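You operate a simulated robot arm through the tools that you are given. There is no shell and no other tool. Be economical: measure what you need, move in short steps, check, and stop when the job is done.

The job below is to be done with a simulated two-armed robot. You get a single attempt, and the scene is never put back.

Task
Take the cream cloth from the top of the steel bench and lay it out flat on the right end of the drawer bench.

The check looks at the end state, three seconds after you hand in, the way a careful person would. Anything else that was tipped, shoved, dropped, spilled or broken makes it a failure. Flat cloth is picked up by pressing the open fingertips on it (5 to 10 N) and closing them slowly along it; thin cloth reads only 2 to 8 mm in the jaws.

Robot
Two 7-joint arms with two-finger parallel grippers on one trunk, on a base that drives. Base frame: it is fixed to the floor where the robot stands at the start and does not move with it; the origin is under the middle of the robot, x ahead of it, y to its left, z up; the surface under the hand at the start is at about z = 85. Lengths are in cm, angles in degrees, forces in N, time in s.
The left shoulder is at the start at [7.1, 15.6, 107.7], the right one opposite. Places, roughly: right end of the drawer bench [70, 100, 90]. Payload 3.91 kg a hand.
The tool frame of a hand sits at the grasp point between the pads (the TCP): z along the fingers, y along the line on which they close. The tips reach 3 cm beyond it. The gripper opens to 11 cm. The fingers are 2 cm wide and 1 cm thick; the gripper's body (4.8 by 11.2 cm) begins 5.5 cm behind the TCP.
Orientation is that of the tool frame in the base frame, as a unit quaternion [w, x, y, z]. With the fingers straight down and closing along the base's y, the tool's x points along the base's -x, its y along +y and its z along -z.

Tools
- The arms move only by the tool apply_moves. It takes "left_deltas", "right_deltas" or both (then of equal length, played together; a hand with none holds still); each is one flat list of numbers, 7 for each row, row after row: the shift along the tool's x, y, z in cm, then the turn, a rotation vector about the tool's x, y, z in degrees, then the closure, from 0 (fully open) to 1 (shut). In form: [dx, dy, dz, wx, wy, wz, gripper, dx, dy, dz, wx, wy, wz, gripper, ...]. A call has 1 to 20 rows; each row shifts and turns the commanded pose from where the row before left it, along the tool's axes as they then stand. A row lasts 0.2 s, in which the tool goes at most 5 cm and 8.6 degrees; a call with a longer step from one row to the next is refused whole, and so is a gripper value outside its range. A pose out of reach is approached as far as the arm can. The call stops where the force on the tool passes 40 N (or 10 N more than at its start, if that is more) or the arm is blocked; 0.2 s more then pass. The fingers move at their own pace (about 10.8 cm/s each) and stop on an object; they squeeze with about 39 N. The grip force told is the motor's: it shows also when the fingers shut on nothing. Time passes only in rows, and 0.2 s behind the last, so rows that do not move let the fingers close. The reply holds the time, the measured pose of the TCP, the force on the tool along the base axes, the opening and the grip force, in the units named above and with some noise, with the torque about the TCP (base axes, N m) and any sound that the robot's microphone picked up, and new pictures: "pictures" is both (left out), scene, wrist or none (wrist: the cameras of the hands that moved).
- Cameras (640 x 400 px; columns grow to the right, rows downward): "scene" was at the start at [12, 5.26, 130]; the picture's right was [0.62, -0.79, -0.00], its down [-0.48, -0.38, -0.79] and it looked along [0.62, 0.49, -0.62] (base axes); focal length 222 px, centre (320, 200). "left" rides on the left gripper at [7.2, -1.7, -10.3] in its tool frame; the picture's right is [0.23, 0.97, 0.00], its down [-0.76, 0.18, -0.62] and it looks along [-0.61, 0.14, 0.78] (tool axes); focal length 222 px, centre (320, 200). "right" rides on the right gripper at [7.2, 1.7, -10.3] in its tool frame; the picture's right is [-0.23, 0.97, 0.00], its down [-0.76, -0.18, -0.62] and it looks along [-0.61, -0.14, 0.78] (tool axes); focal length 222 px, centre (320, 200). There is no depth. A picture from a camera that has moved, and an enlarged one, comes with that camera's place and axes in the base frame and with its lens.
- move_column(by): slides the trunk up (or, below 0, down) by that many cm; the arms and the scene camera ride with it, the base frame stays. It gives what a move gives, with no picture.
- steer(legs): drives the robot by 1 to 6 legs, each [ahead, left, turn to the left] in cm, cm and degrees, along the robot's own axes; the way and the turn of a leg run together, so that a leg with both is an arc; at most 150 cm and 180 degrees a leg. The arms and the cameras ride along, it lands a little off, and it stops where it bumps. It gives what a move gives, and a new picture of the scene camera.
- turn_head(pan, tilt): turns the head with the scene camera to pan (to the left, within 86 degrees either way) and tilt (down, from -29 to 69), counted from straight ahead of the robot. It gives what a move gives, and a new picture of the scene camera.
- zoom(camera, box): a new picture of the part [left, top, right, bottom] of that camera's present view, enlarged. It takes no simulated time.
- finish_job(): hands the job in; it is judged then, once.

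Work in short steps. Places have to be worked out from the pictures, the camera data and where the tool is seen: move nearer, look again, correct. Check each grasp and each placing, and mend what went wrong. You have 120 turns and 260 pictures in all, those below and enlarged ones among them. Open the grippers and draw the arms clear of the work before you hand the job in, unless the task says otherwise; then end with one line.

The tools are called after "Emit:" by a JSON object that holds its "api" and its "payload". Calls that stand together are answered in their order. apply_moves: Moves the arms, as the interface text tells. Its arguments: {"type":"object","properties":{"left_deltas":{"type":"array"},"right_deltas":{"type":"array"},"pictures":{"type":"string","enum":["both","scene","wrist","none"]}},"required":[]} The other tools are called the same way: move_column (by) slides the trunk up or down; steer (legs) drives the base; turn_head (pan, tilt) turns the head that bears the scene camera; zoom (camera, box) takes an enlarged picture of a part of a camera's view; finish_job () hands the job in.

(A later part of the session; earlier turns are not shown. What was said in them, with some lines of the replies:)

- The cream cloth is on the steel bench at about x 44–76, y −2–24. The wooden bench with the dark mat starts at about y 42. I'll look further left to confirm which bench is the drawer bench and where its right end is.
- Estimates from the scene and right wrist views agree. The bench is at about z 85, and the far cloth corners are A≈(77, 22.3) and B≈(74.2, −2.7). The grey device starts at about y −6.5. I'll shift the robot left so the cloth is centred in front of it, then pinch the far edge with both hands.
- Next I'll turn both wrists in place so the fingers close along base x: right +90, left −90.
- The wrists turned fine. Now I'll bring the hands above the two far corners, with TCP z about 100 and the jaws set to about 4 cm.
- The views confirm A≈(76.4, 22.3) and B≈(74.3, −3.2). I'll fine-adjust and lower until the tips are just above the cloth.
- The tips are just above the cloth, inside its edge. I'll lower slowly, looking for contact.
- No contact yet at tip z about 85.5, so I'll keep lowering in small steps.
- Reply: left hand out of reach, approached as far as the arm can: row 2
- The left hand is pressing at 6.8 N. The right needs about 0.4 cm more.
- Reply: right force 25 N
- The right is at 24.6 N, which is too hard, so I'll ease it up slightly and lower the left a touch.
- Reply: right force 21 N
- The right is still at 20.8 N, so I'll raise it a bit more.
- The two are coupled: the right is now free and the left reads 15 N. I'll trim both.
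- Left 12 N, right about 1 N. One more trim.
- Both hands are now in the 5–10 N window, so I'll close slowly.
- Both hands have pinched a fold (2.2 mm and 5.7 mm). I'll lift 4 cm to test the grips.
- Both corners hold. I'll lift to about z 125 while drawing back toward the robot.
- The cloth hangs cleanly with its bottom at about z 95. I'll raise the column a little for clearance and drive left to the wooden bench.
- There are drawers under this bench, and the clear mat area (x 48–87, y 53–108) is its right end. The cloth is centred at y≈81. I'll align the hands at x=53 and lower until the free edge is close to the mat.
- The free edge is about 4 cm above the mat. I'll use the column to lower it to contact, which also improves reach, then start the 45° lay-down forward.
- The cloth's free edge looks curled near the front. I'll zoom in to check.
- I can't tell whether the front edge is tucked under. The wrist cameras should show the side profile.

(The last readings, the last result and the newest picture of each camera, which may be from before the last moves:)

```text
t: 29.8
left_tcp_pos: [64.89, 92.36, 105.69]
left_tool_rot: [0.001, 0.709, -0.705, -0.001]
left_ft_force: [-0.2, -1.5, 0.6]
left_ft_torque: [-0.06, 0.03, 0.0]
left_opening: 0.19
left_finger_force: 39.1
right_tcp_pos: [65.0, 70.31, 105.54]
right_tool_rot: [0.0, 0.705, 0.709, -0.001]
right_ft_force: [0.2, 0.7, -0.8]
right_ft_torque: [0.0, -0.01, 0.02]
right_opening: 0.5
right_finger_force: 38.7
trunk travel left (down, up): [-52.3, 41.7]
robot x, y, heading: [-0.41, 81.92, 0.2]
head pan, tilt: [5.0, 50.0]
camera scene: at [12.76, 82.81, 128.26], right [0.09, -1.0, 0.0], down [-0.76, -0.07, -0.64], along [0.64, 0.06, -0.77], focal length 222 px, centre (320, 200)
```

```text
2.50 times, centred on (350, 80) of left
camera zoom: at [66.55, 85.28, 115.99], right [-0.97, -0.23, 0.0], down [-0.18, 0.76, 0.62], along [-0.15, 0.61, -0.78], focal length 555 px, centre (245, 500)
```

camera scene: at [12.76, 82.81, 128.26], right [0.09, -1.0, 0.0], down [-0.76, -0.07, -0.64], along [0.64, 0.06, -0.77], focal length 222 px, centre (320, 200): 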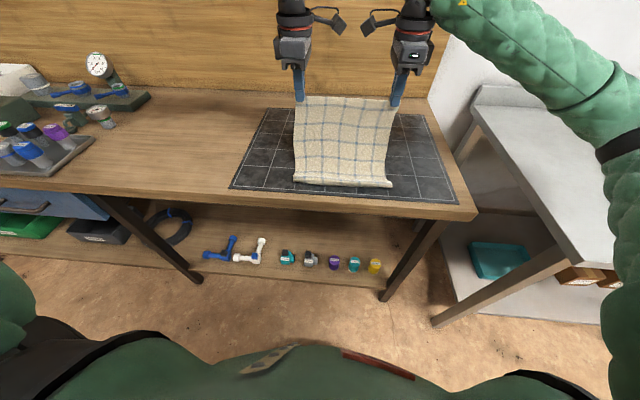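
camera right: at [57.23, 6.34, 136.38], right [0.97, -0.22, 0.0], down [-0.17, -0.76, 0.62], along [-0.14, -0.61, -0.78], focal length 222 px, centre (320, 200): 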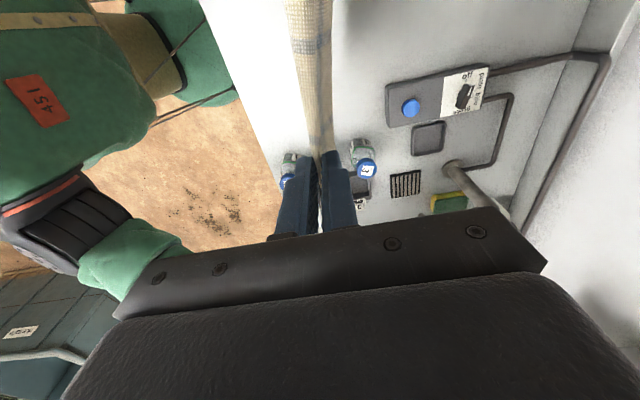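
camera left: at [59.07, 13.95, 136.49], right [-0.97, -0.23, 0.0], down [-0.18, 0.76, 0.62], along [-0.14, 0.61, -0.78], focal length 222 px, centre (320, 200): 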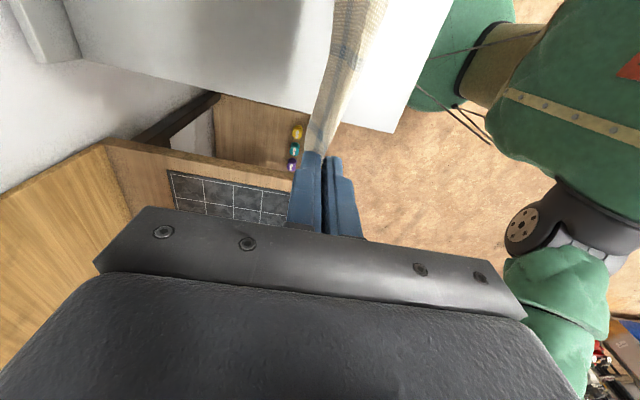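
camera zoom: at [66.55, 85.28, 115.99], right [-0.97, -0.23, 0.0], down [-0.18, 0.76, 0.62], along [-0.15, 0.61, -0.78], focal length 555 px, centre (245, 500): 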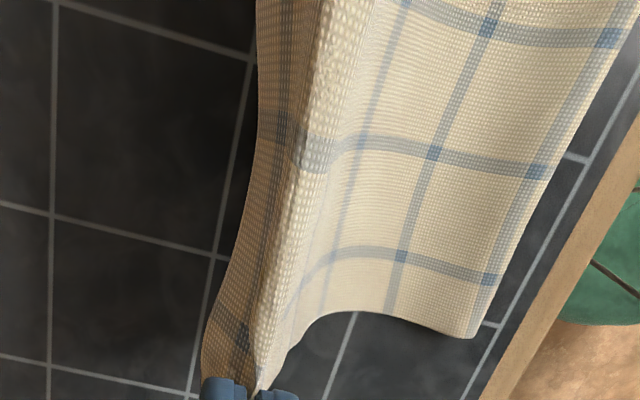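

Both front corners are visible and not tucked, only slightly bowed. I'll continue the lay-down forward and down.

Emit:
{"api": "apply_moves", "payload": {"right_deltas": [0, 2, 2, 0, 0, 0, 1, 0, 2, 2, 0, 0, 0, 1, 0, 2, 2, 0, 0, 0, 1, 0, 2, 2, 0, 0, 0, 1, 0, 2, 2, 0, 0, 0, 1, 0, 1.5, 1.5, 0, 0, 0, 1], "left_deltas": [0, -2, 2, 0, 0, 0, 1, 0, -2, 2, 0, 0, 0, 1, 0, -2, 2, 0, 0, 0, 1, 0, -2, 2, 0, 0, 0, 1, 0, -2, 2, 0, 0, 0, 1, 0, -1.5, 1.5, 0, 0, 0, 1], "pictures": "both"}}

```text
t: 31.2
left_tcp_pos: [76.34, 92.5, 94.18]
left_tool_rot: [0.001, 0.708, -0.706, 0.0]
left_ft_force: [0.1, -0.4, 0.4]
left_ft_torque: [-0.02, 0.05, -0.01]
left_opening: 0.22
left_finger_force: 38.9
right_tcp_pos: [76.43, 70.35, 94.24]
right_tool_rot: [-0.001, 0.706, 0.709, 0.0]
right_ft_force: [0.4, 0.0, 0.0]
right_ft_torque: [0.01, -0.01, -0.01]
right_opening: 0.51
right_finger_force: 38.8
trunk travel left (down, up): [-52.3, 41.7]
robot x, y, heading: [-0.43, 82.29, 0.5]
head pan, tilt: [5.0, 50.0]
camera scene: at [12.7, 82.81, 128.27], right [0.09, -1.0, 0.0], down [-0.76, -0.07, -0.64], along [0.64, 0.06, -0.77], focal length 222 px, centre (320, 200)
camera right: at [78.2, 77.79, 104.49], right [0.97, -0.22, 0.0], down [-0.17, -0.76, 0.62], along [-0.14, -0.61, -0.78], focal length 222 px, centre (320, 200)
camera left: at [78.01, 85.35, 104.5], right [-0.97, -0.23, 0.0], down [-0.18, 0.76, 0.62], along [-0.14, 0.61, -0.78], focal length 222 px, centre (320, 200)
```

scene: 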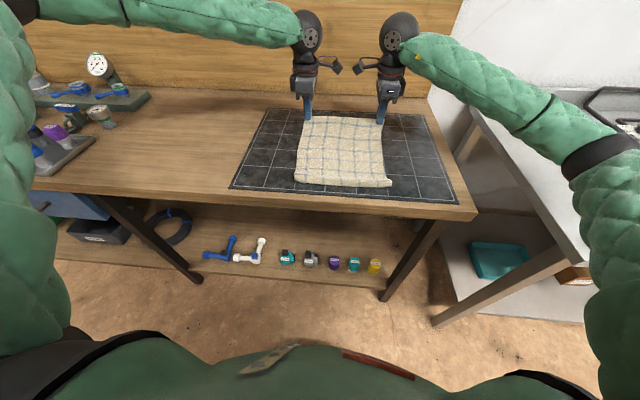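
right: 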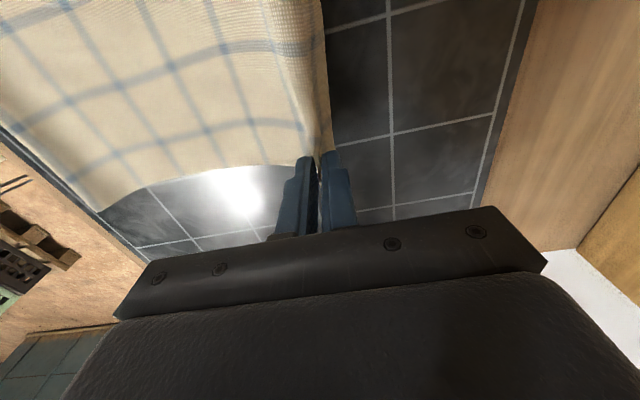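
left: 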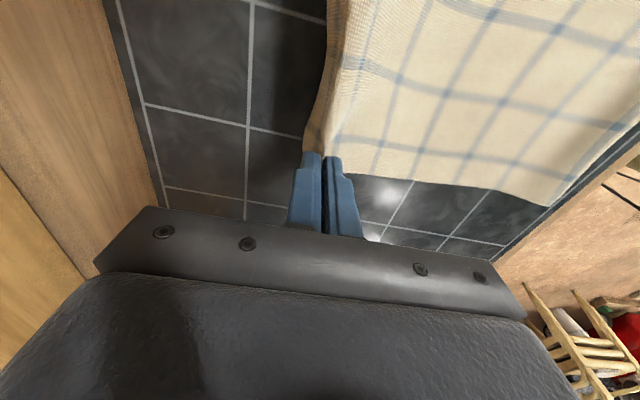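

Laying well. I'll lower a further 2.5 cm with a forward motion to take up slack.

Emit:
{"api": "apply_moves", "payload": {"right_deltas": [0, 1, 1, 0, 0, 0, 1, 0, 1, 1, 0, 0, 0, 1, 0, 0.7, 0.4, 0, 0, 0, 1, 0, 0.5, 0, 0, 0, 0, 1, 0, 0, 0, 0, 0, 0, 1], "left_deltas": [0, -1, 1, 0, 0, 0, 1, 0, -1, 1, 0, 0, 0, 1, 0, -0.7, 0.4, 0, 0, 0, 1, 0, -0.5, 0, 0, 0, 0, 1, 0, 0, 0, 0, 0, 0, 1], "pictures": "both"}}

Emit:
{"api": "zoom", "payload": {"camera": "scene", "box": [260, 80, 440, 210]}}

```text
t: 32.4
left_tcp_pos: [78.44, 94.24, 92.48]
left_tool_rot: [0.0, 0.708, -0.706, 0.0]
left_ft_force: [1.2, -23.0, -0.9]
left_ft_torque: [-0.58, -0.03, 0.02]
left_opening: 0.24
left_finger_force: 39.5
left hand out of reach, approached as far as the arm can: row 1, 2, 3
right_tcp_pos: [79.44, 70.57, 91.8]
right_tool_rot: [0.0, 0.705, 0.709, 0.001]
right_ft_force: [-1.3, 22.2, 0.6]
right_ft_torque: [0.55, 0.04, 0.0]
right_opening: 0.5
right_finger_force: 39.1
trunk travel left (down, up): [-52.3, 41.7]
robot x, y, heading: [-0.54, 82.01, 0.2]
head pan, tilt: [5.0, 50.0]
camera scene: at [12.6, 82.79, 128.28], right [0.09, -1.0, 0.0], down [-0.76, -0.07, -0.64], along [0.64, 0.06, -0.77], focal length 222 px, centre (320, 200)
camera right: at [81.12, 77.81, 102.26], right [0.98, -0.22, 0.0], down [-0.17, -0.76, 0.62], along [-0.14, -0.61, -0.78], focal length 222 px, centre (320, 200)
camera left: at [79.92, 87.11, 102.91], right [-0.97, -0.23, 0.0], down [-0.18, 0.76, 0.62], along [-0.14, 0.6, -0.78], focal length 222 px, centre (320, 200)
```

scene: 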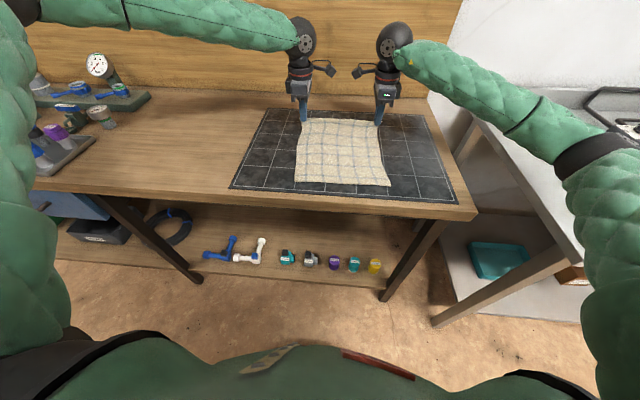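
right: 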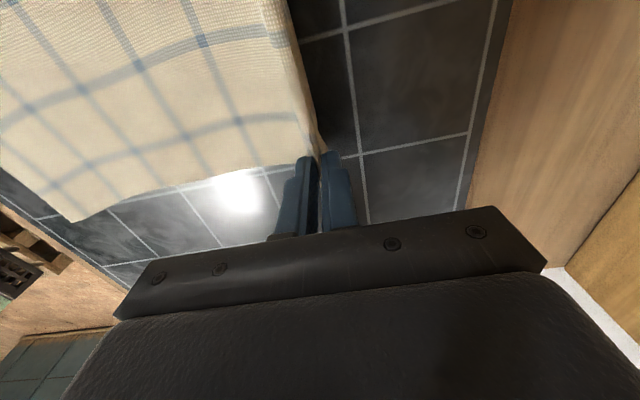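
left: 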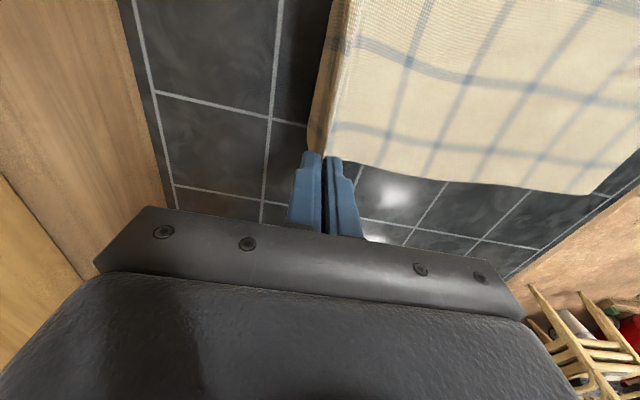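

```text
3.08 times, centred on (350, 145) of scene
camera zoom: at [12.6, 82.79, 128.28], right [0.09, -1.0, 0.0], down [-0.76, -0.07, -0.64], along [0.64, 0.06, -0.77], focal length 683 px, centre (228, 369)
```

zoom: 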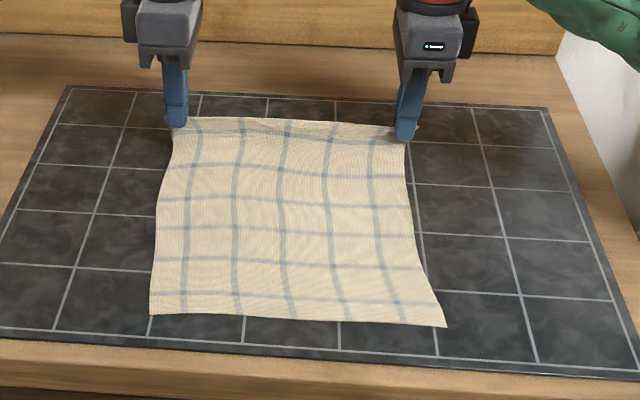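

The cloth is lying very flat. The left arm is at its reach limit and pulling sideways (23 N), so I'll back both hands up 1.5 cm in x and read the result. I'll use the column and base for the remaining motion.

Emit:
{"api": "apply_moves", "payload": {"right_deltas": [0, -0.7, 0, 0, 0, 0, 1, 0, -0.8, 0, 0, 0, 0, 1, 0, 0, 0, 0, 0, 0, 1], "left_deltas": [0, 0.7, 0, 0, 0, 0, 1, 0, 0.8, 0, 0, 0, 0, 1, 0, 0, 0, 0, 0, 0, 1], "pictures": "none"}}

```text
t: 33.2
left_tcp_pos: [77.1, 94.12, 92.49]
left_tool_rot: [0.0, 0.708, -0.706, 0.0]
left_ft_force: [0.9, -20.1, -0.4]
left_ft_torque: [-0.53, -0.02, 0.03]
left_opening: 0.24
left_finger_force: 38.7
right_tcp_pos: [77.87, 70.45, 91.84]
right_tool_rot: [-0.001, 0.705, 0.709, -0.001]
right_ft_force: [-0.1, 20.7, 0.6]
right_ft_torque: [0.51, -0.01, 0.01]
right_opening: 0.5
right_finger_force: 39.1
trunk travel left (down, up): [-52.3, 41.7]
robot x, y, heading: [-0.4, 82.28, 0.3]
head pan, tilt: [5.0, 50.0]
```

The command follows the actual pose, so I'll bring the left hand back 1.6 cm in y and match heights.

Emit:
{"api": "apply_moves", "payload": {"left_deltas": [0.6, 0, 0.1, 0, 0, 0, 1, 0.6, 0, 0.2, 0, 0, 0, 1, 0.4, 0, 0.2, 0, 0, 0, 1, 0, 0, 0, 0, 0, 0, 1], "pictures": "none"}}

```text
t: 34.2
left_tcp_pos: [76.5, 93.15, 92.29]
left_tool_rot: [0.0, 0.709, -0.706, 0.001]
left_ft_force: [-0.1, -4.5, -0.4]
left_ft_torque: [-0.14, -0.02, -0.03]
left_opening: 0.23
left_finger_force: 39.3
left hand out of reach, approached as far as the arm can: row 2, 3
right_tcp_pos: [77.96, 70.47, 92.02]
right_tool_rot: [0.0, 0.705, 0.709, -0.001]
right_ft_force: [0.5, 5.1, 0.2]
right_ft_torque: [0.13, 0.03, 0.02]
right_opening: 0.5
right_finger_force: 38.5
trunk travel left (down, up): [-52.3, 41.7]
robot x, y, heading: [-0.17, 82.37, 0.4]
head pan, tilt: [5.0, 50.0]
```

Side tension is relaxed (about 5 N). Next I'll lower by column 0.8 cm and nudge the base forward 2.5 cm to take up the slack.

Emit:
{"api": "move_column", "payload": {"by": -0.8}}

Emit:
{"api": "steer", "payload": {"legs": [[2.5, 0, 0]]}}

Emit:
{"api": "zoom", "payload": {"camera": "scene", "box": [260, 80, 440, 210]}}

```text
t: 34.7
left_tcp_pos: [76.62, 93.01, 91.53]
left_tool_rot: [0.0, 0.708, -0.706, 0.001]
left_ft_force: [0.3, -4.7, 0.3]
left_ft_torque: [-0.08, 0.02, 0.02]
left_opening: 0.2
left_finger_force: 38.5
right_tcp_pos: [77.74, 70.48, 91.03]
right_tool_rot: [0.0, 0.705, 0.709, 0.0]
right_ft_force: [-1.0, 3.7, -0.3]
right_ft_torque: [0.14, 0.02, 0.0]
right_opening: 0.51
right_finger_force: 38.9
trunk travel left (down, up): [-51.5, 42.5]
robot x, y, heading: [-0.52, 82.09, 0.2]
head pan, tilt: [5.0, 50.0]
```

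```text
t: 35.5
left_tcp_pos: [79.0, 93.2, 91.27]
left_tool_rot: [0.0, 0.708, -0.706, 0.0]
left_ft_force: [0.3, -4.8, -0.2]
left_ft_torque: [-0.08, 0.01, -0.04]
left_opening: 0.21
left_finger_force: 39.2
right_tcp_pos: [80.47, 70.34, 91.01]
right_tool_rot: [-0.001, 0.705, 0.71, -0.001]
right_ft_force: [-0.8, 4.8, -0.5]
right_ft_torque: [0.11, 0.02, 0.0]
right_opening: 0.49
right_finger_force: 38.8
trunk travel left (down, up): [-51.5, 42.5]
robot x, y, heading: [1.99, 82.07, 0.3]
head pan, tilt: [5.0, 50.0]
camera scene: at [15.16, 82.81, 127.47], right [0.09, -1.0, 0.0], down [-0.76, -0.07, -0.64], along [0.64, 0.06, -0.77], focal length 222 px, centre (320, 200)
```

scene: 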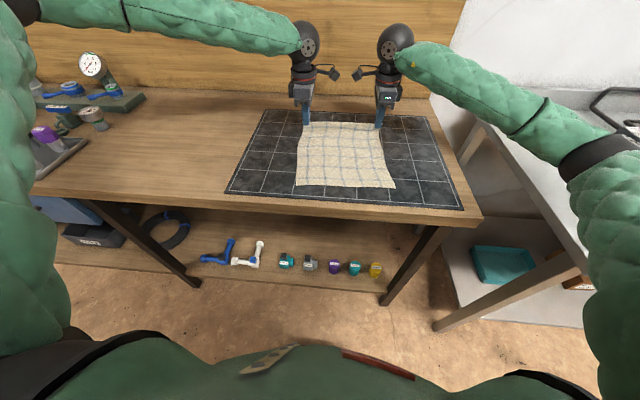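

```text
3.08 times, centred on (350, 145) of scene
camera zoom: at [15.16, 82.81, 127.47], right [0.09, -1.0, 0.0], down [-0.76, -0.07, -0.64], along [0.64, 0.06, -0.77], focal length 683 px, centre (228, 369)
```

zoom: 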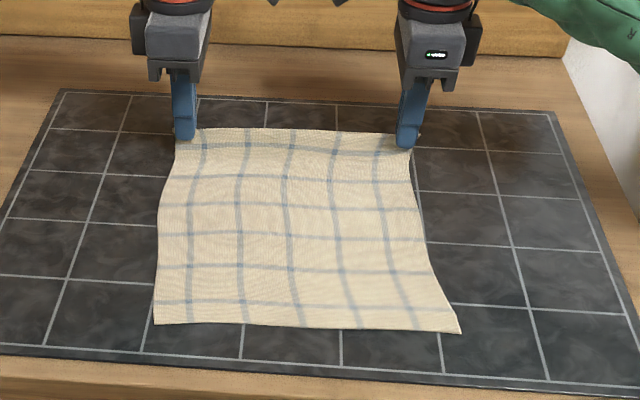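

Nicely taut. I'll lower further by column until the tips are near the mat.

Emit:
{"api": "move_column", "payload": {"by": -0.7}}

Emit:
{"api": "apply_moves", "payload": {"right_deltas": [0, 0, 0, 0, 0, 0, 1], "left_deltas": [0, 0, 0, 0, 0, 0, 1], "pictures": "wrist"}}

```text
t: 36.1
left_tcp_pos: [78.92, 93.2, 90.71]
left_tool_rot: [0.001, 0.709, -0.705, 0.0]
left_ft_force: [0.9, -4.9, -0.5]
left_ft_torque: [-0.09, 0.03, -0.01]
left_opening: 0.22
left_finger_force: 39.0
right_tcp_pos: [80.19, 70.32, 90.31]
right_tool_rot: [-0.001, 0.705, 0.709, -0.001]
right_ft_force: [-0.1, 4.7, 0.6]
right_ft_torque: [0.13, 0.03, -0.02]
right_opening: 0.49
right_finger_force: 39.0
trunk travel left (down, up): [-50.8, 43.2]
robot x, y, heading: [2.15, 81.94, 0.3]
head pan, tilt: [5.0, 50.0]
```

```text
t: 36.5
left_tcp_pos: [79.02, 93.24, 90.75]
left_tool_rot: [0.002, 0.708, -0.706, 0.001]
left_ft_force: [0.2, -4.4, 0.2]
left_ft_torque: [-0.07, 0.02, -0.03]
left_opening: 0.21
left_finger_force: 38.5
right_tcp_pos: [80.29, 70.39, 90.31]
right_tool_rot: [0.0, 0.706, 0.708, -0.001]
right_ft_force: [0.6, 5.3, -0.8]
right_ft_torque: [0.12, 0.03, -0.02]
right_opening: 0.49
right_finger_force: 38.8
trunk travel left (down, up): [-50.8, 43.2]
robot x, y, heading: [2.19, 82.11, 0.5]
head pan, tilt: [5.0, 50.0]
camera right: at [82.09, 77.76, 100.7], right [0.97, -0.22, 0.0], down [-0.17, -0.76, 0.62], along [-0.14, -0.61, -0.78], focal length 222 px, centre (320, 200)
camera left: at [80.57, 86.03, 101.1], right [-0.97, -0.23, 0.0], down [-0.18, 0.76, 0.62], along [-0.14, 0.6, -0.78], focal length 222 px, centre (320, 200)
```

right: 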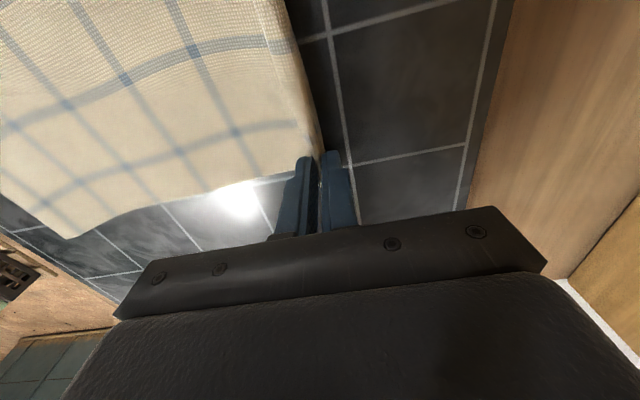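
left: 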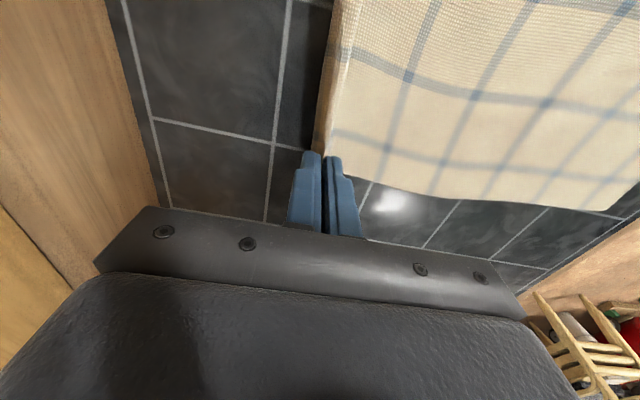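

There's still no contact. I'll lower another 0.7 cm.

Emit:
{"api": "move_column", "payload": {"by": -0.6}}

Emit:
{"api": "zoom", "payload": {"camera": "left", "box": [240, 60, 440, 200]}}

Emit:
{"api": "zoom", "payload": {"camera": "right", "box": [220, 60, 420, 200]}}

```text
t: 37.0
left_tcp_pos: [78.94, 93.28, 90.2]
left_tool_rot: [0.001, 0.708, -0.706, 0.001]
left_ft_force: [1.6, -4.3, 1.0]
left_ft_torque: [-0.12, -0.02, -0.02]
left_opening: 0.22
left_finger_force: 38.3
right_tcp_pos: [80.26, 70.35, 89.73]
right_tool_rot: [-0.001, 0.705, 0.709, 0.001]
right_ft_force: [0.9, 5.2, 1.9]
right_ft_torque: [0.13, -0.04, -0.06]
right_opening: 0.52
right_finger_force: 39.2
trunk travel left (down, up): [-50.2, 43.8]
robot x, y, heading: [2.12, 81.98, 0.6]
head pan, tilt: [5.0, 50.0]
```

```text
2.86 times, centred on (340, 130) of left
camera zoom: at [80.51, 86.03, 100.57], right [-0.97, -0.23, 0.0], down [-0.18, 0.76, 0.62], along [-0.14, 0.6, -0.78], focal length 635 px, centre (263, 400)
```

zoom: 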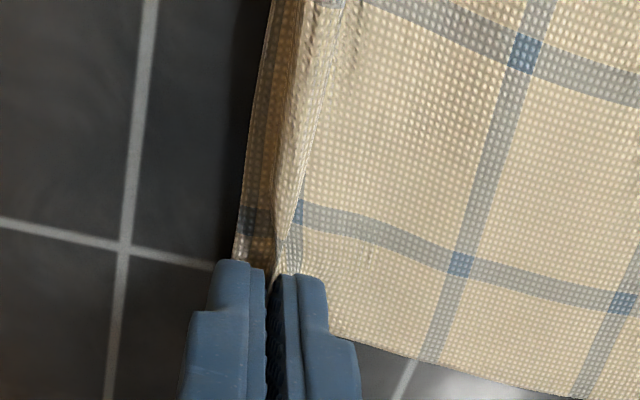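

```text
2.86 times, centred on (320, 130) of right
camera zoom: at [82.03, 77.76, 100.17], right [0.97, -0.22, 0.0], down [-0.17, -0.76, 0.62], along [-0.14, -0.61, -0.78], focal length 635 px, centre (320, 400)
```

zoom: 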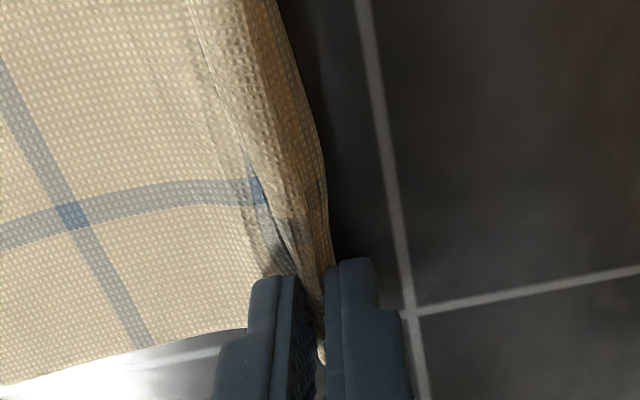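

The tips are at light contact and the hem flap lies outward on the far side. I'll open slowly at this height so the fold spreads flat.

Emit:
{"api": "apply_moves", "payload": {"right_deltas": [0, 0, 0, 0, 0, 0, 0.96, 0, 0, 0, 0, 0, 0, 0.92, 0, 0, 0, 0, 0, 0, 0.88, 0, 0, 0, 0, 0, 0, 0.84, 0, 0, 0, 0, 0, 0, 0.8, 0, 0, 0, 0, 0, 0, 0.76, 0, 0, 0, 0, 0, 0, 0.72, 0, 0, 0, 0, 0, 0, 0.68], "left_deltas": [0, 0, 0, 0, 0, 0, 0.96, 0, 0, 0, 0, 0, 0, 0.92, 0, 0, 0, 0, 0, 0, 0.88, 0, 0, 0, 0, 0, 0, 0.84, 0, 0, 0, 0, 0, 0, 0.8, 0, 0, 0, 0, 0, 0, 0.76, 0, 0, 0, 0, 0, 0, 0.72, 0, 0, 0, 0, 0, 0, 0.68], "pictures": "wrist"}}

```text
t: 38.9
left_tcp_pos: [78.9, 93.18, 90.16]
left_tool_rot: [0.001, 0.709, -0.706, 0.0]
left_ft_force: [0.0, -0.2, -0.2]
left_ft_torque: [0.02, -0.01, -0.01]
left_opening: 3.52
left_finger_force: 0.0
right_tcp_pos: [80.26, 70.42, 89.77]
right_tool_rot: [-0.001, 0.705, 0.709, -0.001]
right_ft_force: [-0.8, 0.3, 0.6]
right_ft_torque: [0.01, -0.03, -0.02]
right_opening: 3.49
right_finger_force: 0.0
trunk travel left (down, up): [-50.2, 43.8]
robot x, y, heading: [2.07, 81.94, 0.5]
head pan, tilt: [5.0, 50.0]
camera right: at [82.06, 77.76, 100.13], right [0.97, -0.22, 0.0], down [-0.17, -0.76, 0.62], along [-0.14, -0.61, -0.78], focal length 222 px, centre (320, 200)
camera left: at [80.54, 86.03, 100.52], right [-0.97, -0.23, 0.0], down [-0.18, 0.76, 0.62], along [-0.14, 0.61, -0.78], focal length 222 px, centre (320, 200)
```

right: 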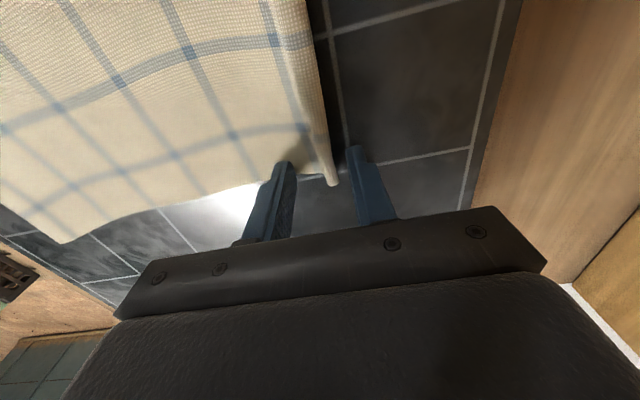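
left: 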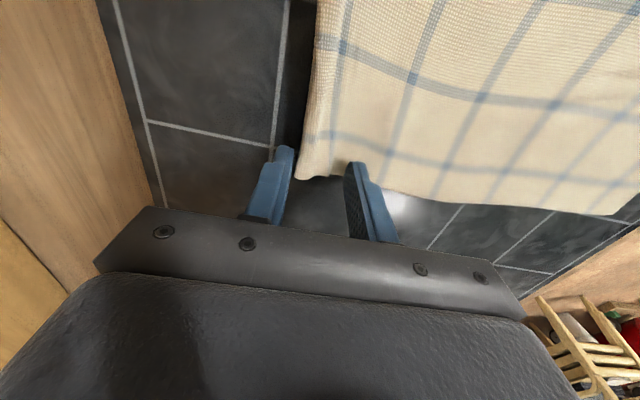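

The fold has opened. I'll raise both hands 10 cm and look.

Emit:
{"api": "apply_moves", "payload": {"right_deltas": [0, 0, -1, 0, 0, 0, 0.68, 0, 0, -2, 0, 0, 0, 0.68, 0, 0, -3, 0, 0, 0, 0.68, 0, 0, -4, 0, 0, 0, 0.68], "left_deltas": [0, 0, -1, 0, 0, 0, 0.68, 0, 0, -2, 0, 0, 0, 0.68, 0, 0, -3, 0, 0, 0, 0.68, 0, 0, -4, 0, 0, 0, 0.68], "pictures": "wrist"}}

Emit:
{"api": "zoom", "payload": {"camera": "scene", "box": [270, 90, 430, 210]}}

```text
t: 39.9
left_tcp_pos: [78.94, 93.07, 100.27]
left_tool_rot: [-0.001, 0.708, -0.706, 0.001]
left_ft_force: [-0.4, -0.2, -0.2]
left_ft_torque: [0.02, -0.04, 0.0]
left_opening: 3.54
left_finger_force: 0.1
right_tcp_pos: [80.21, 70.48, 99.71]
right_tool_rot: [0.0, 0.705, 0.709, 0.0]
right_ft_force: [-1.0, -0.1, -0.3]
right_ft_torque: [0.0, 0.0, 0.0]
right_opening: 3.51
right_finger_force: 0.1
trunk travel left (down, up): [-50.2, 43.8]
robot x, y, heading: [2.49, 82.21, 0.2]
head pan, tilt: [5.0, 50.0]
camera right: at [82.05, 77.75, 110.14], right [0.97, -0.22, 0.0], down [-0.17, -0.76, 0.62], along [-0.14, -0.61, -0.78], focal length 222 px, centre (320, 200)
camera left: at [80.5, 85.96, 110.69], right [-0.97, -0.23, 0.0], down [-0.18, 0.76, 0.62], along [-0.14, 0.61, -0.78], focal length 222 px, centre (320, 200)
```

right: 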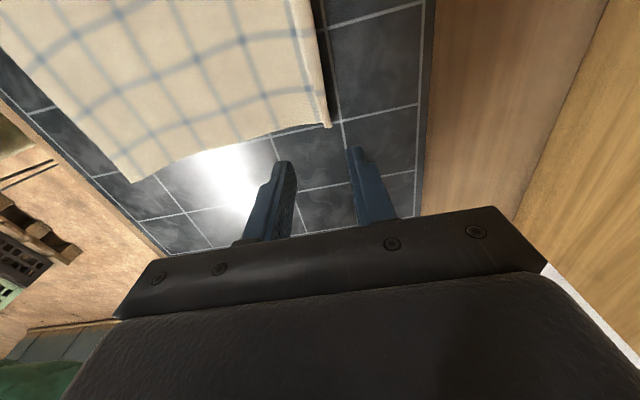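
left: 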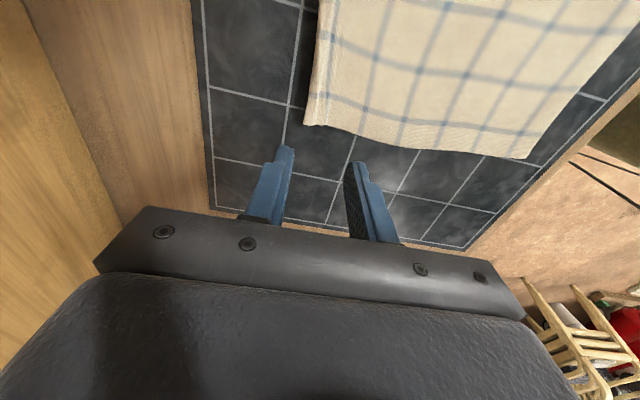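

```text
3.33 times, centred on (350, 150) of scene
camera zoom: at [14.86, 82.81, 126.18], right [0.09, -1.0, 0.0], down [-0.76, -0.07, -0.64], along [0.64, 0.06, -0.77], focal length 740 px, centre (220, 367)
```

zoom: 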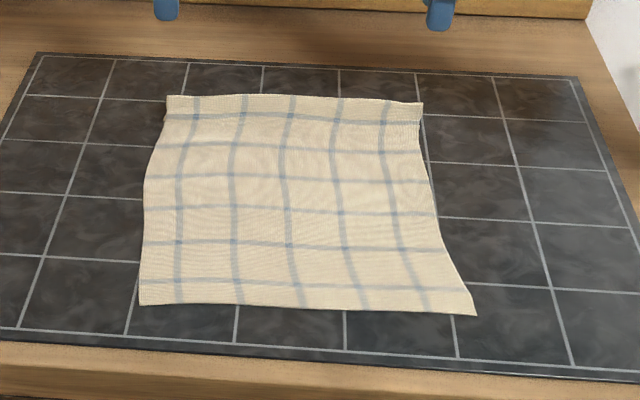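

Very flat overall. I'll inspect the two far corners and the far edge more closely.

Emit:
{"api": "zoom", "payload": {"camera": "right", "box": [200, 0, 400, 140]}}

Emit:
{"api": "zoom", "payload": {"camera": "left", "box": [270, 0, 470, 140]}}

Emit:
{"api": "zoom", "payload": {"camera": "scene", "box": [300, 105, 390, 150]}}

```text
2.86 times, centred on (300, 70) of right
camera zoom: at [82.05, 77.75, 110.14], right [0.97, -0.22, 0.0], down [-0.17, -0.76, 0.62], along [-0.14, -0.61, -0.78], focal length 635 px, centre (377, 571)
```

zoom: 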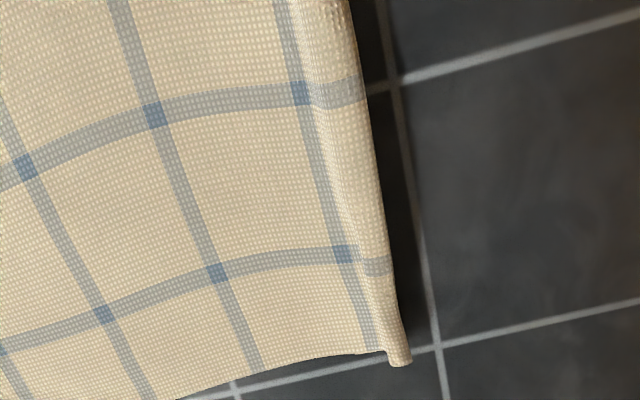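

```text
2.86 times, centred on (370, 70) of left
camera zoom: at [80.5, 85.96, 110.69], right [-0.97, -0.23, 0.0], down [-0.18, 0.76, 0.62], along [-0.14, 0.61, -0.78], focal length 635 px, centre (177, 571)
```

zoom: 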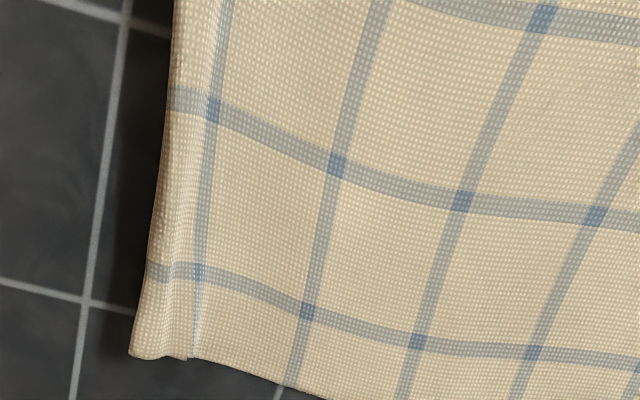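

```text
7.11 times, centred on (345, 128) of scene
camera zoom: at [14.86, 82.81, 126.18], right [0.09, -1.0, 0.0], down [-0.76, -0.07, -0.64], along [0.64, 0.06, -0.77], focal length 1578 px, centre (142, 716)
```

zoom: 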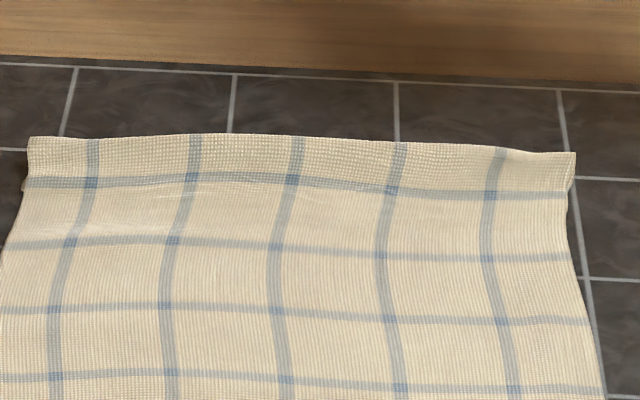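

The far hem strip (about 1.5 cm) is standing up slightly. I'll bring the base 5 cm closer with the hands pulled back equally to gain reach, then smooth the strip outward with closed fingertips.

Emit:
{"api": "apply_moves", "payload": {"right_deltas": [0, -3.6, 0, 0, 0, 0, 1, 0, -3.6, 0, 0, 0, 0, 1], "left_deltas": [0, 3, 0, 0, 0, 0, 1, 0, 3, 0, 0, 0, 0, 1], "pictures": "none"}}

Emit:
{"api": "steer", "payload": {"legs": [[5, 0, 0]]}}

Emit:
{"api": "zoom", "payload": {"camera": "right", "box": [200, 0, 400, 140]}}

```text
t: 40.5
left_tcp_pos: [72.7, 93.1, 100.13]
left_tool_rot: [0.001, 0.709, -0.706, 0.001]
left_ft_force: [0.3, 0.4, -0.5]
left_ft_torque: [0.0, 0.04, -0.02]
left_opening: 0.01
left_finger_force: 37.7
right_tcp_pos: [73.0, 70.39, 99.82]
right_tool_rot: [0.0, 0.705, 0.709, 0.0]
right_ft_force: [-0.5, 0.1, -0.1]
right_ft_torque: [-0.01, 0.0, -0.01]
right_opening: 0.0
right_finger_force: 38.0
trunk travel left (down, up): [-50.2, 43.8]
robot x, y, heading: [1.91, 82.2, 0.3]
head pan, tilt: [5.0, 50.0]
```

```text
t: 41.4
left_tcp_pos: [78.23, 93.08, 99.82]
left_tool_rot: [0.001, 0.708, -0.706, 0.0]
left_ft_force: [0.1, -0.1, -0.7]
left_ft_torque: [-0.01, 0.04, 0.0]
left_opening: 0.0
left_finger_force: 37.5
right_tcp_pos: [78.33, 70.45, 99.65]
right_tool_rot: [-0.001, 0.705, 0.709, -0.001]
right_ft_force: [1.1, -0.2, -0.3]
right_ft_torque: [-0.02, 0.02, 0.01]
right_opening: 0.0
right_finger_force: 37.4
trunk travel left (down, up): [-50.2, 43.8]
robot x, y, heading: [7.12, 82.22, -0.1]
head pan, tilt: [5.0, 50.0]
camera scene: at [20.31, 82.8, 126.15], right [0.09, -1.0, 0.0], down [-0.76, -0.07, -0.64], along [0.64, 0.06, -0.77], focal length 222 px, centre (320, 200)
```

scene: 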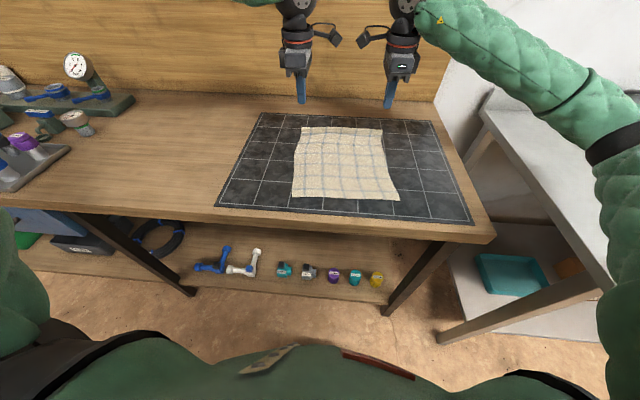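

```text
2.86 times, centred on (300, 70) of right
camera zoom: at [80.09, 77.85, 110.03], right [0.97, -0.22, 0.0], down [-0.17, -0.76, 0.62], along [-0.14, -0.61, -0.78], focal length 635 px, centre (377, 571)
```

zoom: 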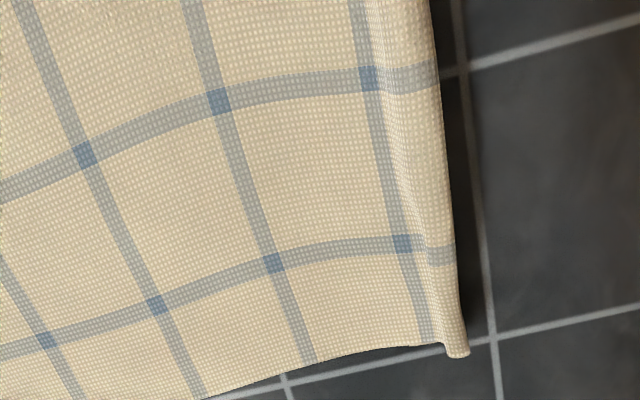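

The hem flap is raised about 1 cm, from x≈80 to 81.2. I'll lower the closed tips just inside it, at both corners.

Emit:
{"api": "apply_moves", "payload": {"right_deltas": [1.2, 0, 3, 0, 0, 0, 1, 0, 0, 3, 0, 0, 0, 1, 0, 0, 2.5, 0, 0, 0, 1, 0, 0, 0.9, 0, 0, 0, 1], "left_deltas": [0.8, 0, 3, 0, 0, 0, 1, 0, 0, 3, 0, 0, 0, 1, 0, 0, 2.5, 0, 0, 0, 1, 0, 0, 0.9, 0, 0, 0, 1], "pictures": "wrist"}}

```text
t: 42.4
left_tcp_pos: [78.16, 92.41, 90.7]
left_tool_rot: [0.0, 0.709, -0.706, 0.001]
left_ft_force: [-0.1, 0.0, -0.2]
left_ft_torque: [-0.03, 0.01, -0.01]
left_opening: 0.01
left_finger_force: 37.8
right_tcp_pos: [78.03, 71.8, 90.32]
right_tool_rot: [-0.001, 0.705, 0.709, 0.0]
right_ft_force: [-0.1, 0.0, -0.1]
right_ft_torque: [-0.02, 0.03, -0.04]
right_opening: 0.0
right_finger_force: 37.9
trunk travel left (down, up): [-50.2, 43.8]
robot x, y, heading: [7.54, 82.04, 0.1]
head pan, tilt: [5.0, 50.0]
camera right: at [79.75, 79.08, 100.72], right [0.98, -0.22, 0.0], down [-0.17, -0.76, 0.62], along [-0.14, -0.61, -0.78], focal length 222 px, centre (320, 200)
camera left: at [79.81, 85.28, 101.06], right [-0.97, -0.23, 0.0], down [-0.18, 0.76, 0.62], along [-0.14, 0.61, -0.78], focal length 222 px, centre (320, 200)
```

right: 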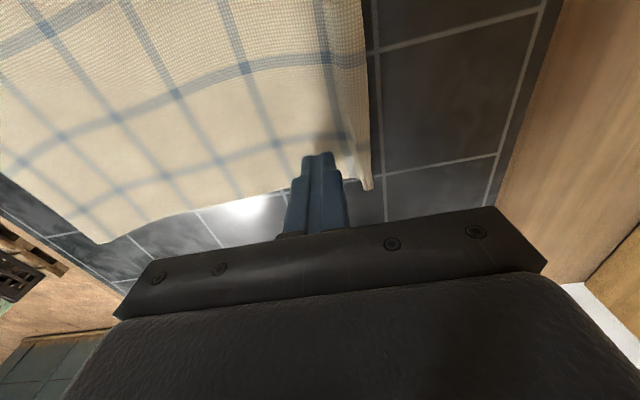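
left: 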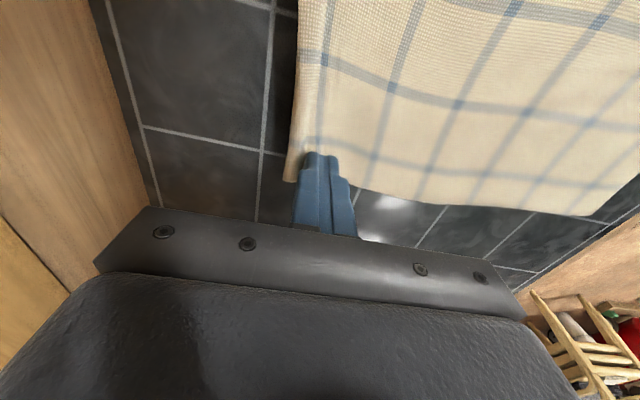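

Next I'll sweep forward about 4 cm while easing down to near contact, pressing the flap outward.

Emit:
{"api": "apply_moves", "payload": {"right_deltas": [0, 0.5, 0.35, 0, 0, 0, 1, 0, 0.6, 0, 0, 0, 0, 1, 0, 0.6, 0, 0, 0, 0, 1, 0, 0.6, 0, 0, 0, 0, 1, 0, 0.6, 0.05, 0, 0, 0, 1, 0, 0.5, 0.05, 0, 0, 0, 1, 0, 0.5, 0, 0, 0, 0, 1, 0, 0, 0, 0, 0, 0, 1], "left_deltas": [0, -0.5, 0.35, 0, 0, 0, 1, 0, -0.6, 0, 0, 0, 0, 1, 0, -0.6, 0, 0, 0, 0, 1, 0, -0.6, 0, 0, 0, 0, 1, 0, -0.6, 0.05, 0, 0, 0, 1, 0, -0.5, 0.05, 0, 0, 0, 1, 0, -0.5, 0, 0, 0, 0, 1, 0, 0, 0, 0, 0, 0, 1], "pictures": "wrist"}}

```text
t: 44.2
left_tcp_pos: [81.91, 92.36, 90.21]
left_tool_rot: [0.001, 0.709, -0.705, 0.0]
left_ft_force: [-0.2, -0.2, 0.9]
left_ft_torque: [-0.03, -0.01, -0.01]
left_opening: 0.0
left_finger_force: 37.4
right_tcp_pos: [82.01, 71.74, 89.94]
right_tool_rot: [0.0, 0.705, 0.709, -0.001]
right_ft_force: [-0.1, -1.1, -0.6]
right_ft_torque: [-0.01, -0.03, -0.03]
right_opening: 0.0
right_finger_force: 38.0
trunk travel left (down, up): [-50.2, 43.8]
robot x, y, heading: [7.56, 81.95, 0.4]
head pan, tilt: [5.0, 50.0]
camera right: at [83.78, 79.12, 100.3], right [0.97, -0.22, 0.0], down [-0.17, -0.76, 0.62], along [-0.14, -0.61, -0.78], focal length 222 px, centre (320, 200)
camera left: at [83.53, 85.22, 100.6], right [-0.97, -0.23, 0.0], down [-0.18, 0.76, 0.62], along [-0.14, 0.61, -0.78], focal length 222 px, centre (320, 200)
```

right: 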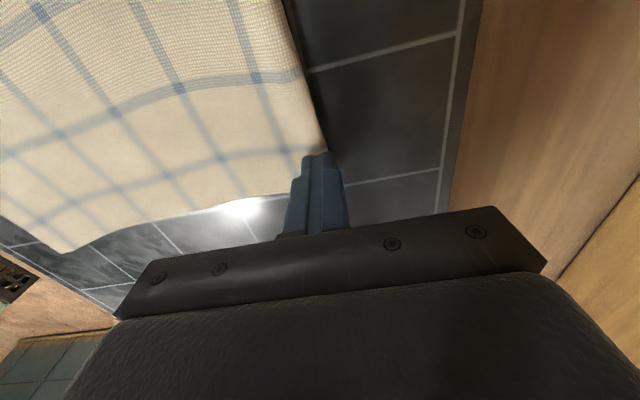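
left: 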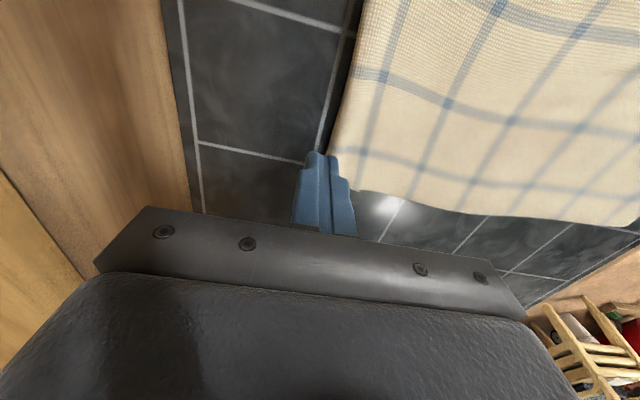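

The flap appears to be laid outward. I'll raise the hands to inspect.

Emit:
{"api": "apply_moves", "payload": {"right_deltas": [0, 0.5, 0, 0, 0, 0, 1, 0, 0.3, -1, 0, 0, 0, 1, 0, 0, -3, 0, 0, 0, 1, 0, -2, -4, 0, 0, 0, 1], "left_deltas": [0, -0.5, 0, 0, 0, 0, 1, 0, -0.3, -1, 0, 0, 0, 1, 0, 0, -3, 0, 0, 0, 1, 0, 2, -4, 0, 0, 0, 1], "pictures": "none"}}

Emit:
{"api": "zoom", "payload": {"camera": "right", "box": [200, 0, 400, 140]}}

Emit:
{"api": "zoom", "payload": {"camera": "left", "box": [270, 0, 470, 140]}}

Emit:
{"api": "zoom", "payload": {"camera": "scene", "box": [280, 110, 410, 210]}}

```text
t: 45.2
left_tcp_pos: [80.63, 92.27, 98.4]
left_tool_rot: [-0.001, 0.708, -0.706, 0.0]
left_ft_force: [0.4, -0.5, 0.1]
left_ft_torque: [0.04, -0.02, 0.01]
left_opening: 0.0
left_finger_force: 37.7
right_tcp_pos: [80.57, 71.64, 98.15]
right_tool_rot: [0.001, 0.705, 0.709, 0.0]
right_ft_force: [-0.5, 0.1, 0.4]
right_ft_torque: [0.0, -0.04, -0.01]
right_opening: 0.0
right_finger_force: 37.8
trunk travel left (down, up): [-50.2, 43.8]
robot x, y, heading: [7.5, 82.14, 0.3]
head pan, tilt: [5.0, 50.0]
```

```text
2.86 times, centred on (300, 70) of right
camera zoom: at [82.28, 78.97, 108.49], right [0.97, -0.22, 0.0], down [-0.18, -0.76, 0.62], along [-0.14, -0.61, -0.78], focal length 635 px, centre (377, 571)
```

zoom: 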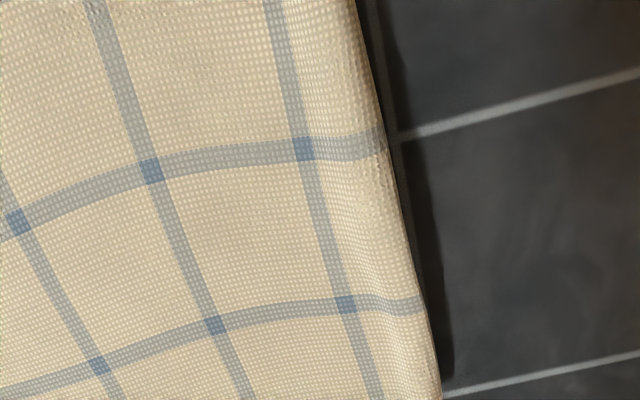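

```text
2.86 times, centred on (370, 70) of left
camera zoom: at [82.12, 85.03, 108.88], right [-0.97, -0.23, 0.0], down [-0.18, 0.76, 0.62], along [-0.14, 0.61, -0.78], focal length 635 px, centre (177, 571)
```

zoom: 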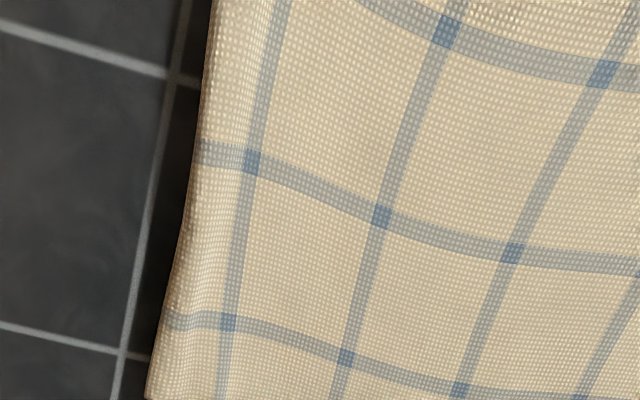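

```text
4.00 times, centred on (345, 160) of scene
camera zoom: at [19.78, 82.76, 126.21], right [0.09, -1.0, 0.0], down [-0.76, -0.07, -0.64], along [0.64, 0.06, -0.76], focal length 888 px, centre (220, 360)
```

zoom: 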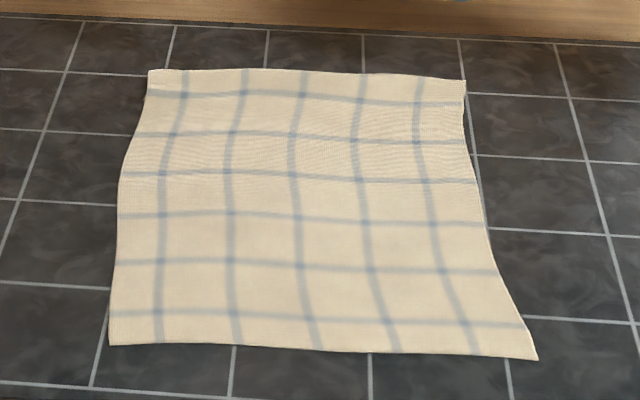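

The cloth now lies flat with the hem down. I'll open the grippers, raise the hands and back the robot away.

Emit:
{"api": "apply_moves", "payload": {"right_deltas": [0, 0, -4, 0, 0, 0, 0.5, 0, 0, -4, 0, 0, 0, 0, 0, 0, -4, 0, 0, 0, 0, 0, 0, -4, 0, 0, 0, 0], "left_deltas": [0, 0, -4, 0, 0, 0, 0.5, 0, 0, -4, 0, 0, 0, 0, 0, 0, -4, 0, 0, 0, 0, 0, 0, -4, 0, 0, 0, 0], "pictures": "none"}}

Emit:
{"api": "steer", "payload": {"legs": [[-35, 0, 0]]}}

Emit:
{"api": "turn_head", "payload": {"pan": 0, "tilt": 32}}

Emit:
{"api": "zoom", "payload": {"camera": "scene", "box": [250, 120, 410, 220]}}

```text
t: 46.2
left_tcp_pos: [80.59, 92.38, 114.3]
left_tool_rot: [0.0, 0.709, -0.706, 0.001]
left_ft_force: [-0.1, 0.5, 0.3]
left_ft_torque: [-0.01, -0.06, -0.03]
left_opening: 11.01
left_finger_force: 0.0
right_tcp_pos: [80.81, 71.83, 113.96]
right_tool_rot: [0.0, 0.705, 0.709, 0.0]
right_ft_force: [-0.3, 0.3, 0.3]
right_ft_torque: [0.0, 0.0, -0.01]
right_opening: 10.98
right_finger_force: 0.0
trunk travel left (down, up): [-50.2, 43.8]
robot x, y, heading: [7.27, 82.24, 0.5]
head pan, tilt: [5.0, 50.0]
```

```text
t: 48.5
left_tcp_pos: [45.42, 92.0, 114.22]
left_tool_rot: [0.001, 0.708, -0.706, 0.0]
left_ft_force: [0.7, 0.3, 0.8]
left_ft_torque: [0.0, -0.04, -0.02]
left_opening: 11.01
left_finger_force: 0.0
right_tcp_pos: [45.51, 71.52, 113.92]
right_tool_rot: [0.001, 0.706, 0.708, -0.001]
right_ft_force: [0.0, 0.7, -0.1]
right_ft_torque: [-0.01, -0.03, 0.01]
right_opening: 11.02
right_finger_force: 0.0
trunk travel left (down, up): [-50.2, 43.8]
robot x, y, heading: [-28.41, 82.16, 0.4]
head pan, tilt: [5.0, 50.0]
camera scene: at [-15.32, 82.65, 126.19], right [0.09, -1.0, 0.0], down [-0.76, -0.07, -0.64], along [0.64, 0.06, -0.77], focal length 222 px, centre (320, 200)
```

scene: 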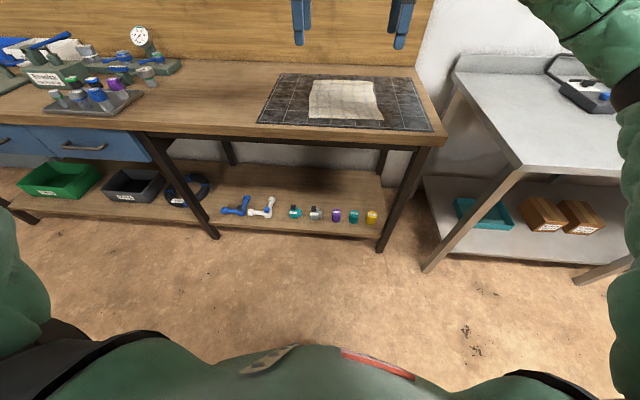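

```text
t: 49.3
left_tcp_pos: [45.38, 91.94, 113.95]
left_tool_rot: [0.001, 0.707, -0.707, 0.001]
left_ft_force: [-0.1, 0.1, -0.4]
left_ft_torque: [-0.03, 0.02, 0.01]
left_opening: 11.01
left_finger_force: 0.0
right_tcp_pos: [45.55, 71.56, 113.92]
right_tool_rot: [-0.001, 0.706, 0.708, -0.001]
right_ft_force: [-0.1, 0.6, -0.4]
right_ft_torque: [0.01, 0.02, 0.02]
right_opening: 11.01
right_finger_force: 0.1
trunk travel left (down, up): [-50.2, 43.8]
robot x, y, heading: [-28.03, 82.07, 0.2]
head pan, tilt: [0.0, 32.0]
camera scene: at [-13.91, 81.99, 128.8], right [0.0, -1.0, 0.0], down [-0.53, 0.0, -0.85], along [0.85, 0.0, -0.53], focal length 222 px, centre (320, 200)
```

scene: 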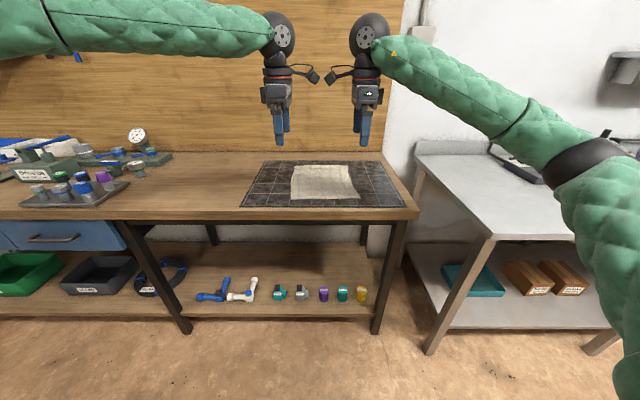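

```text
4.00 times, centred on (330, 170) of scene
camera zoom: at [-13.91, 81.99, 128.8], right [0.0, -1.0, 0.0], down [-0.53, 0.0, -0.85], along [0.85, 0.0, -0.53], focal length 888 px, centre (280, 320)
```

zoom: 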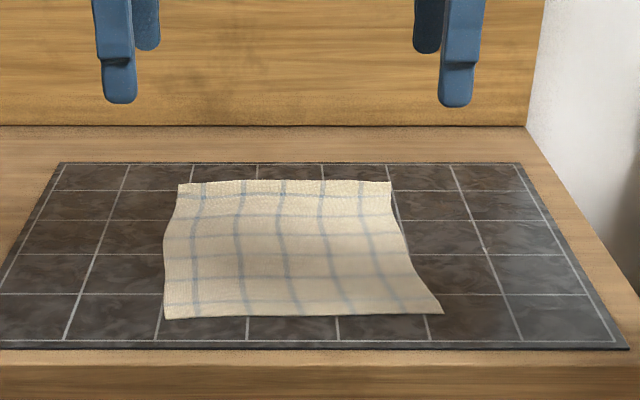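

The cloth lies flat and fully spread on the right end of the drawer bench. Nothing else was disturbed, and the arms are clear with the grippers open. I'll hand it in.

Emit:
{"api": "finish_job", "payload": {}}

```text
The job is handed in.
```

The cream cloth is now spread flat on the dark mat at the right end of the drawer bench. Nothing else was moved, the grippers are open and the arms are clear.
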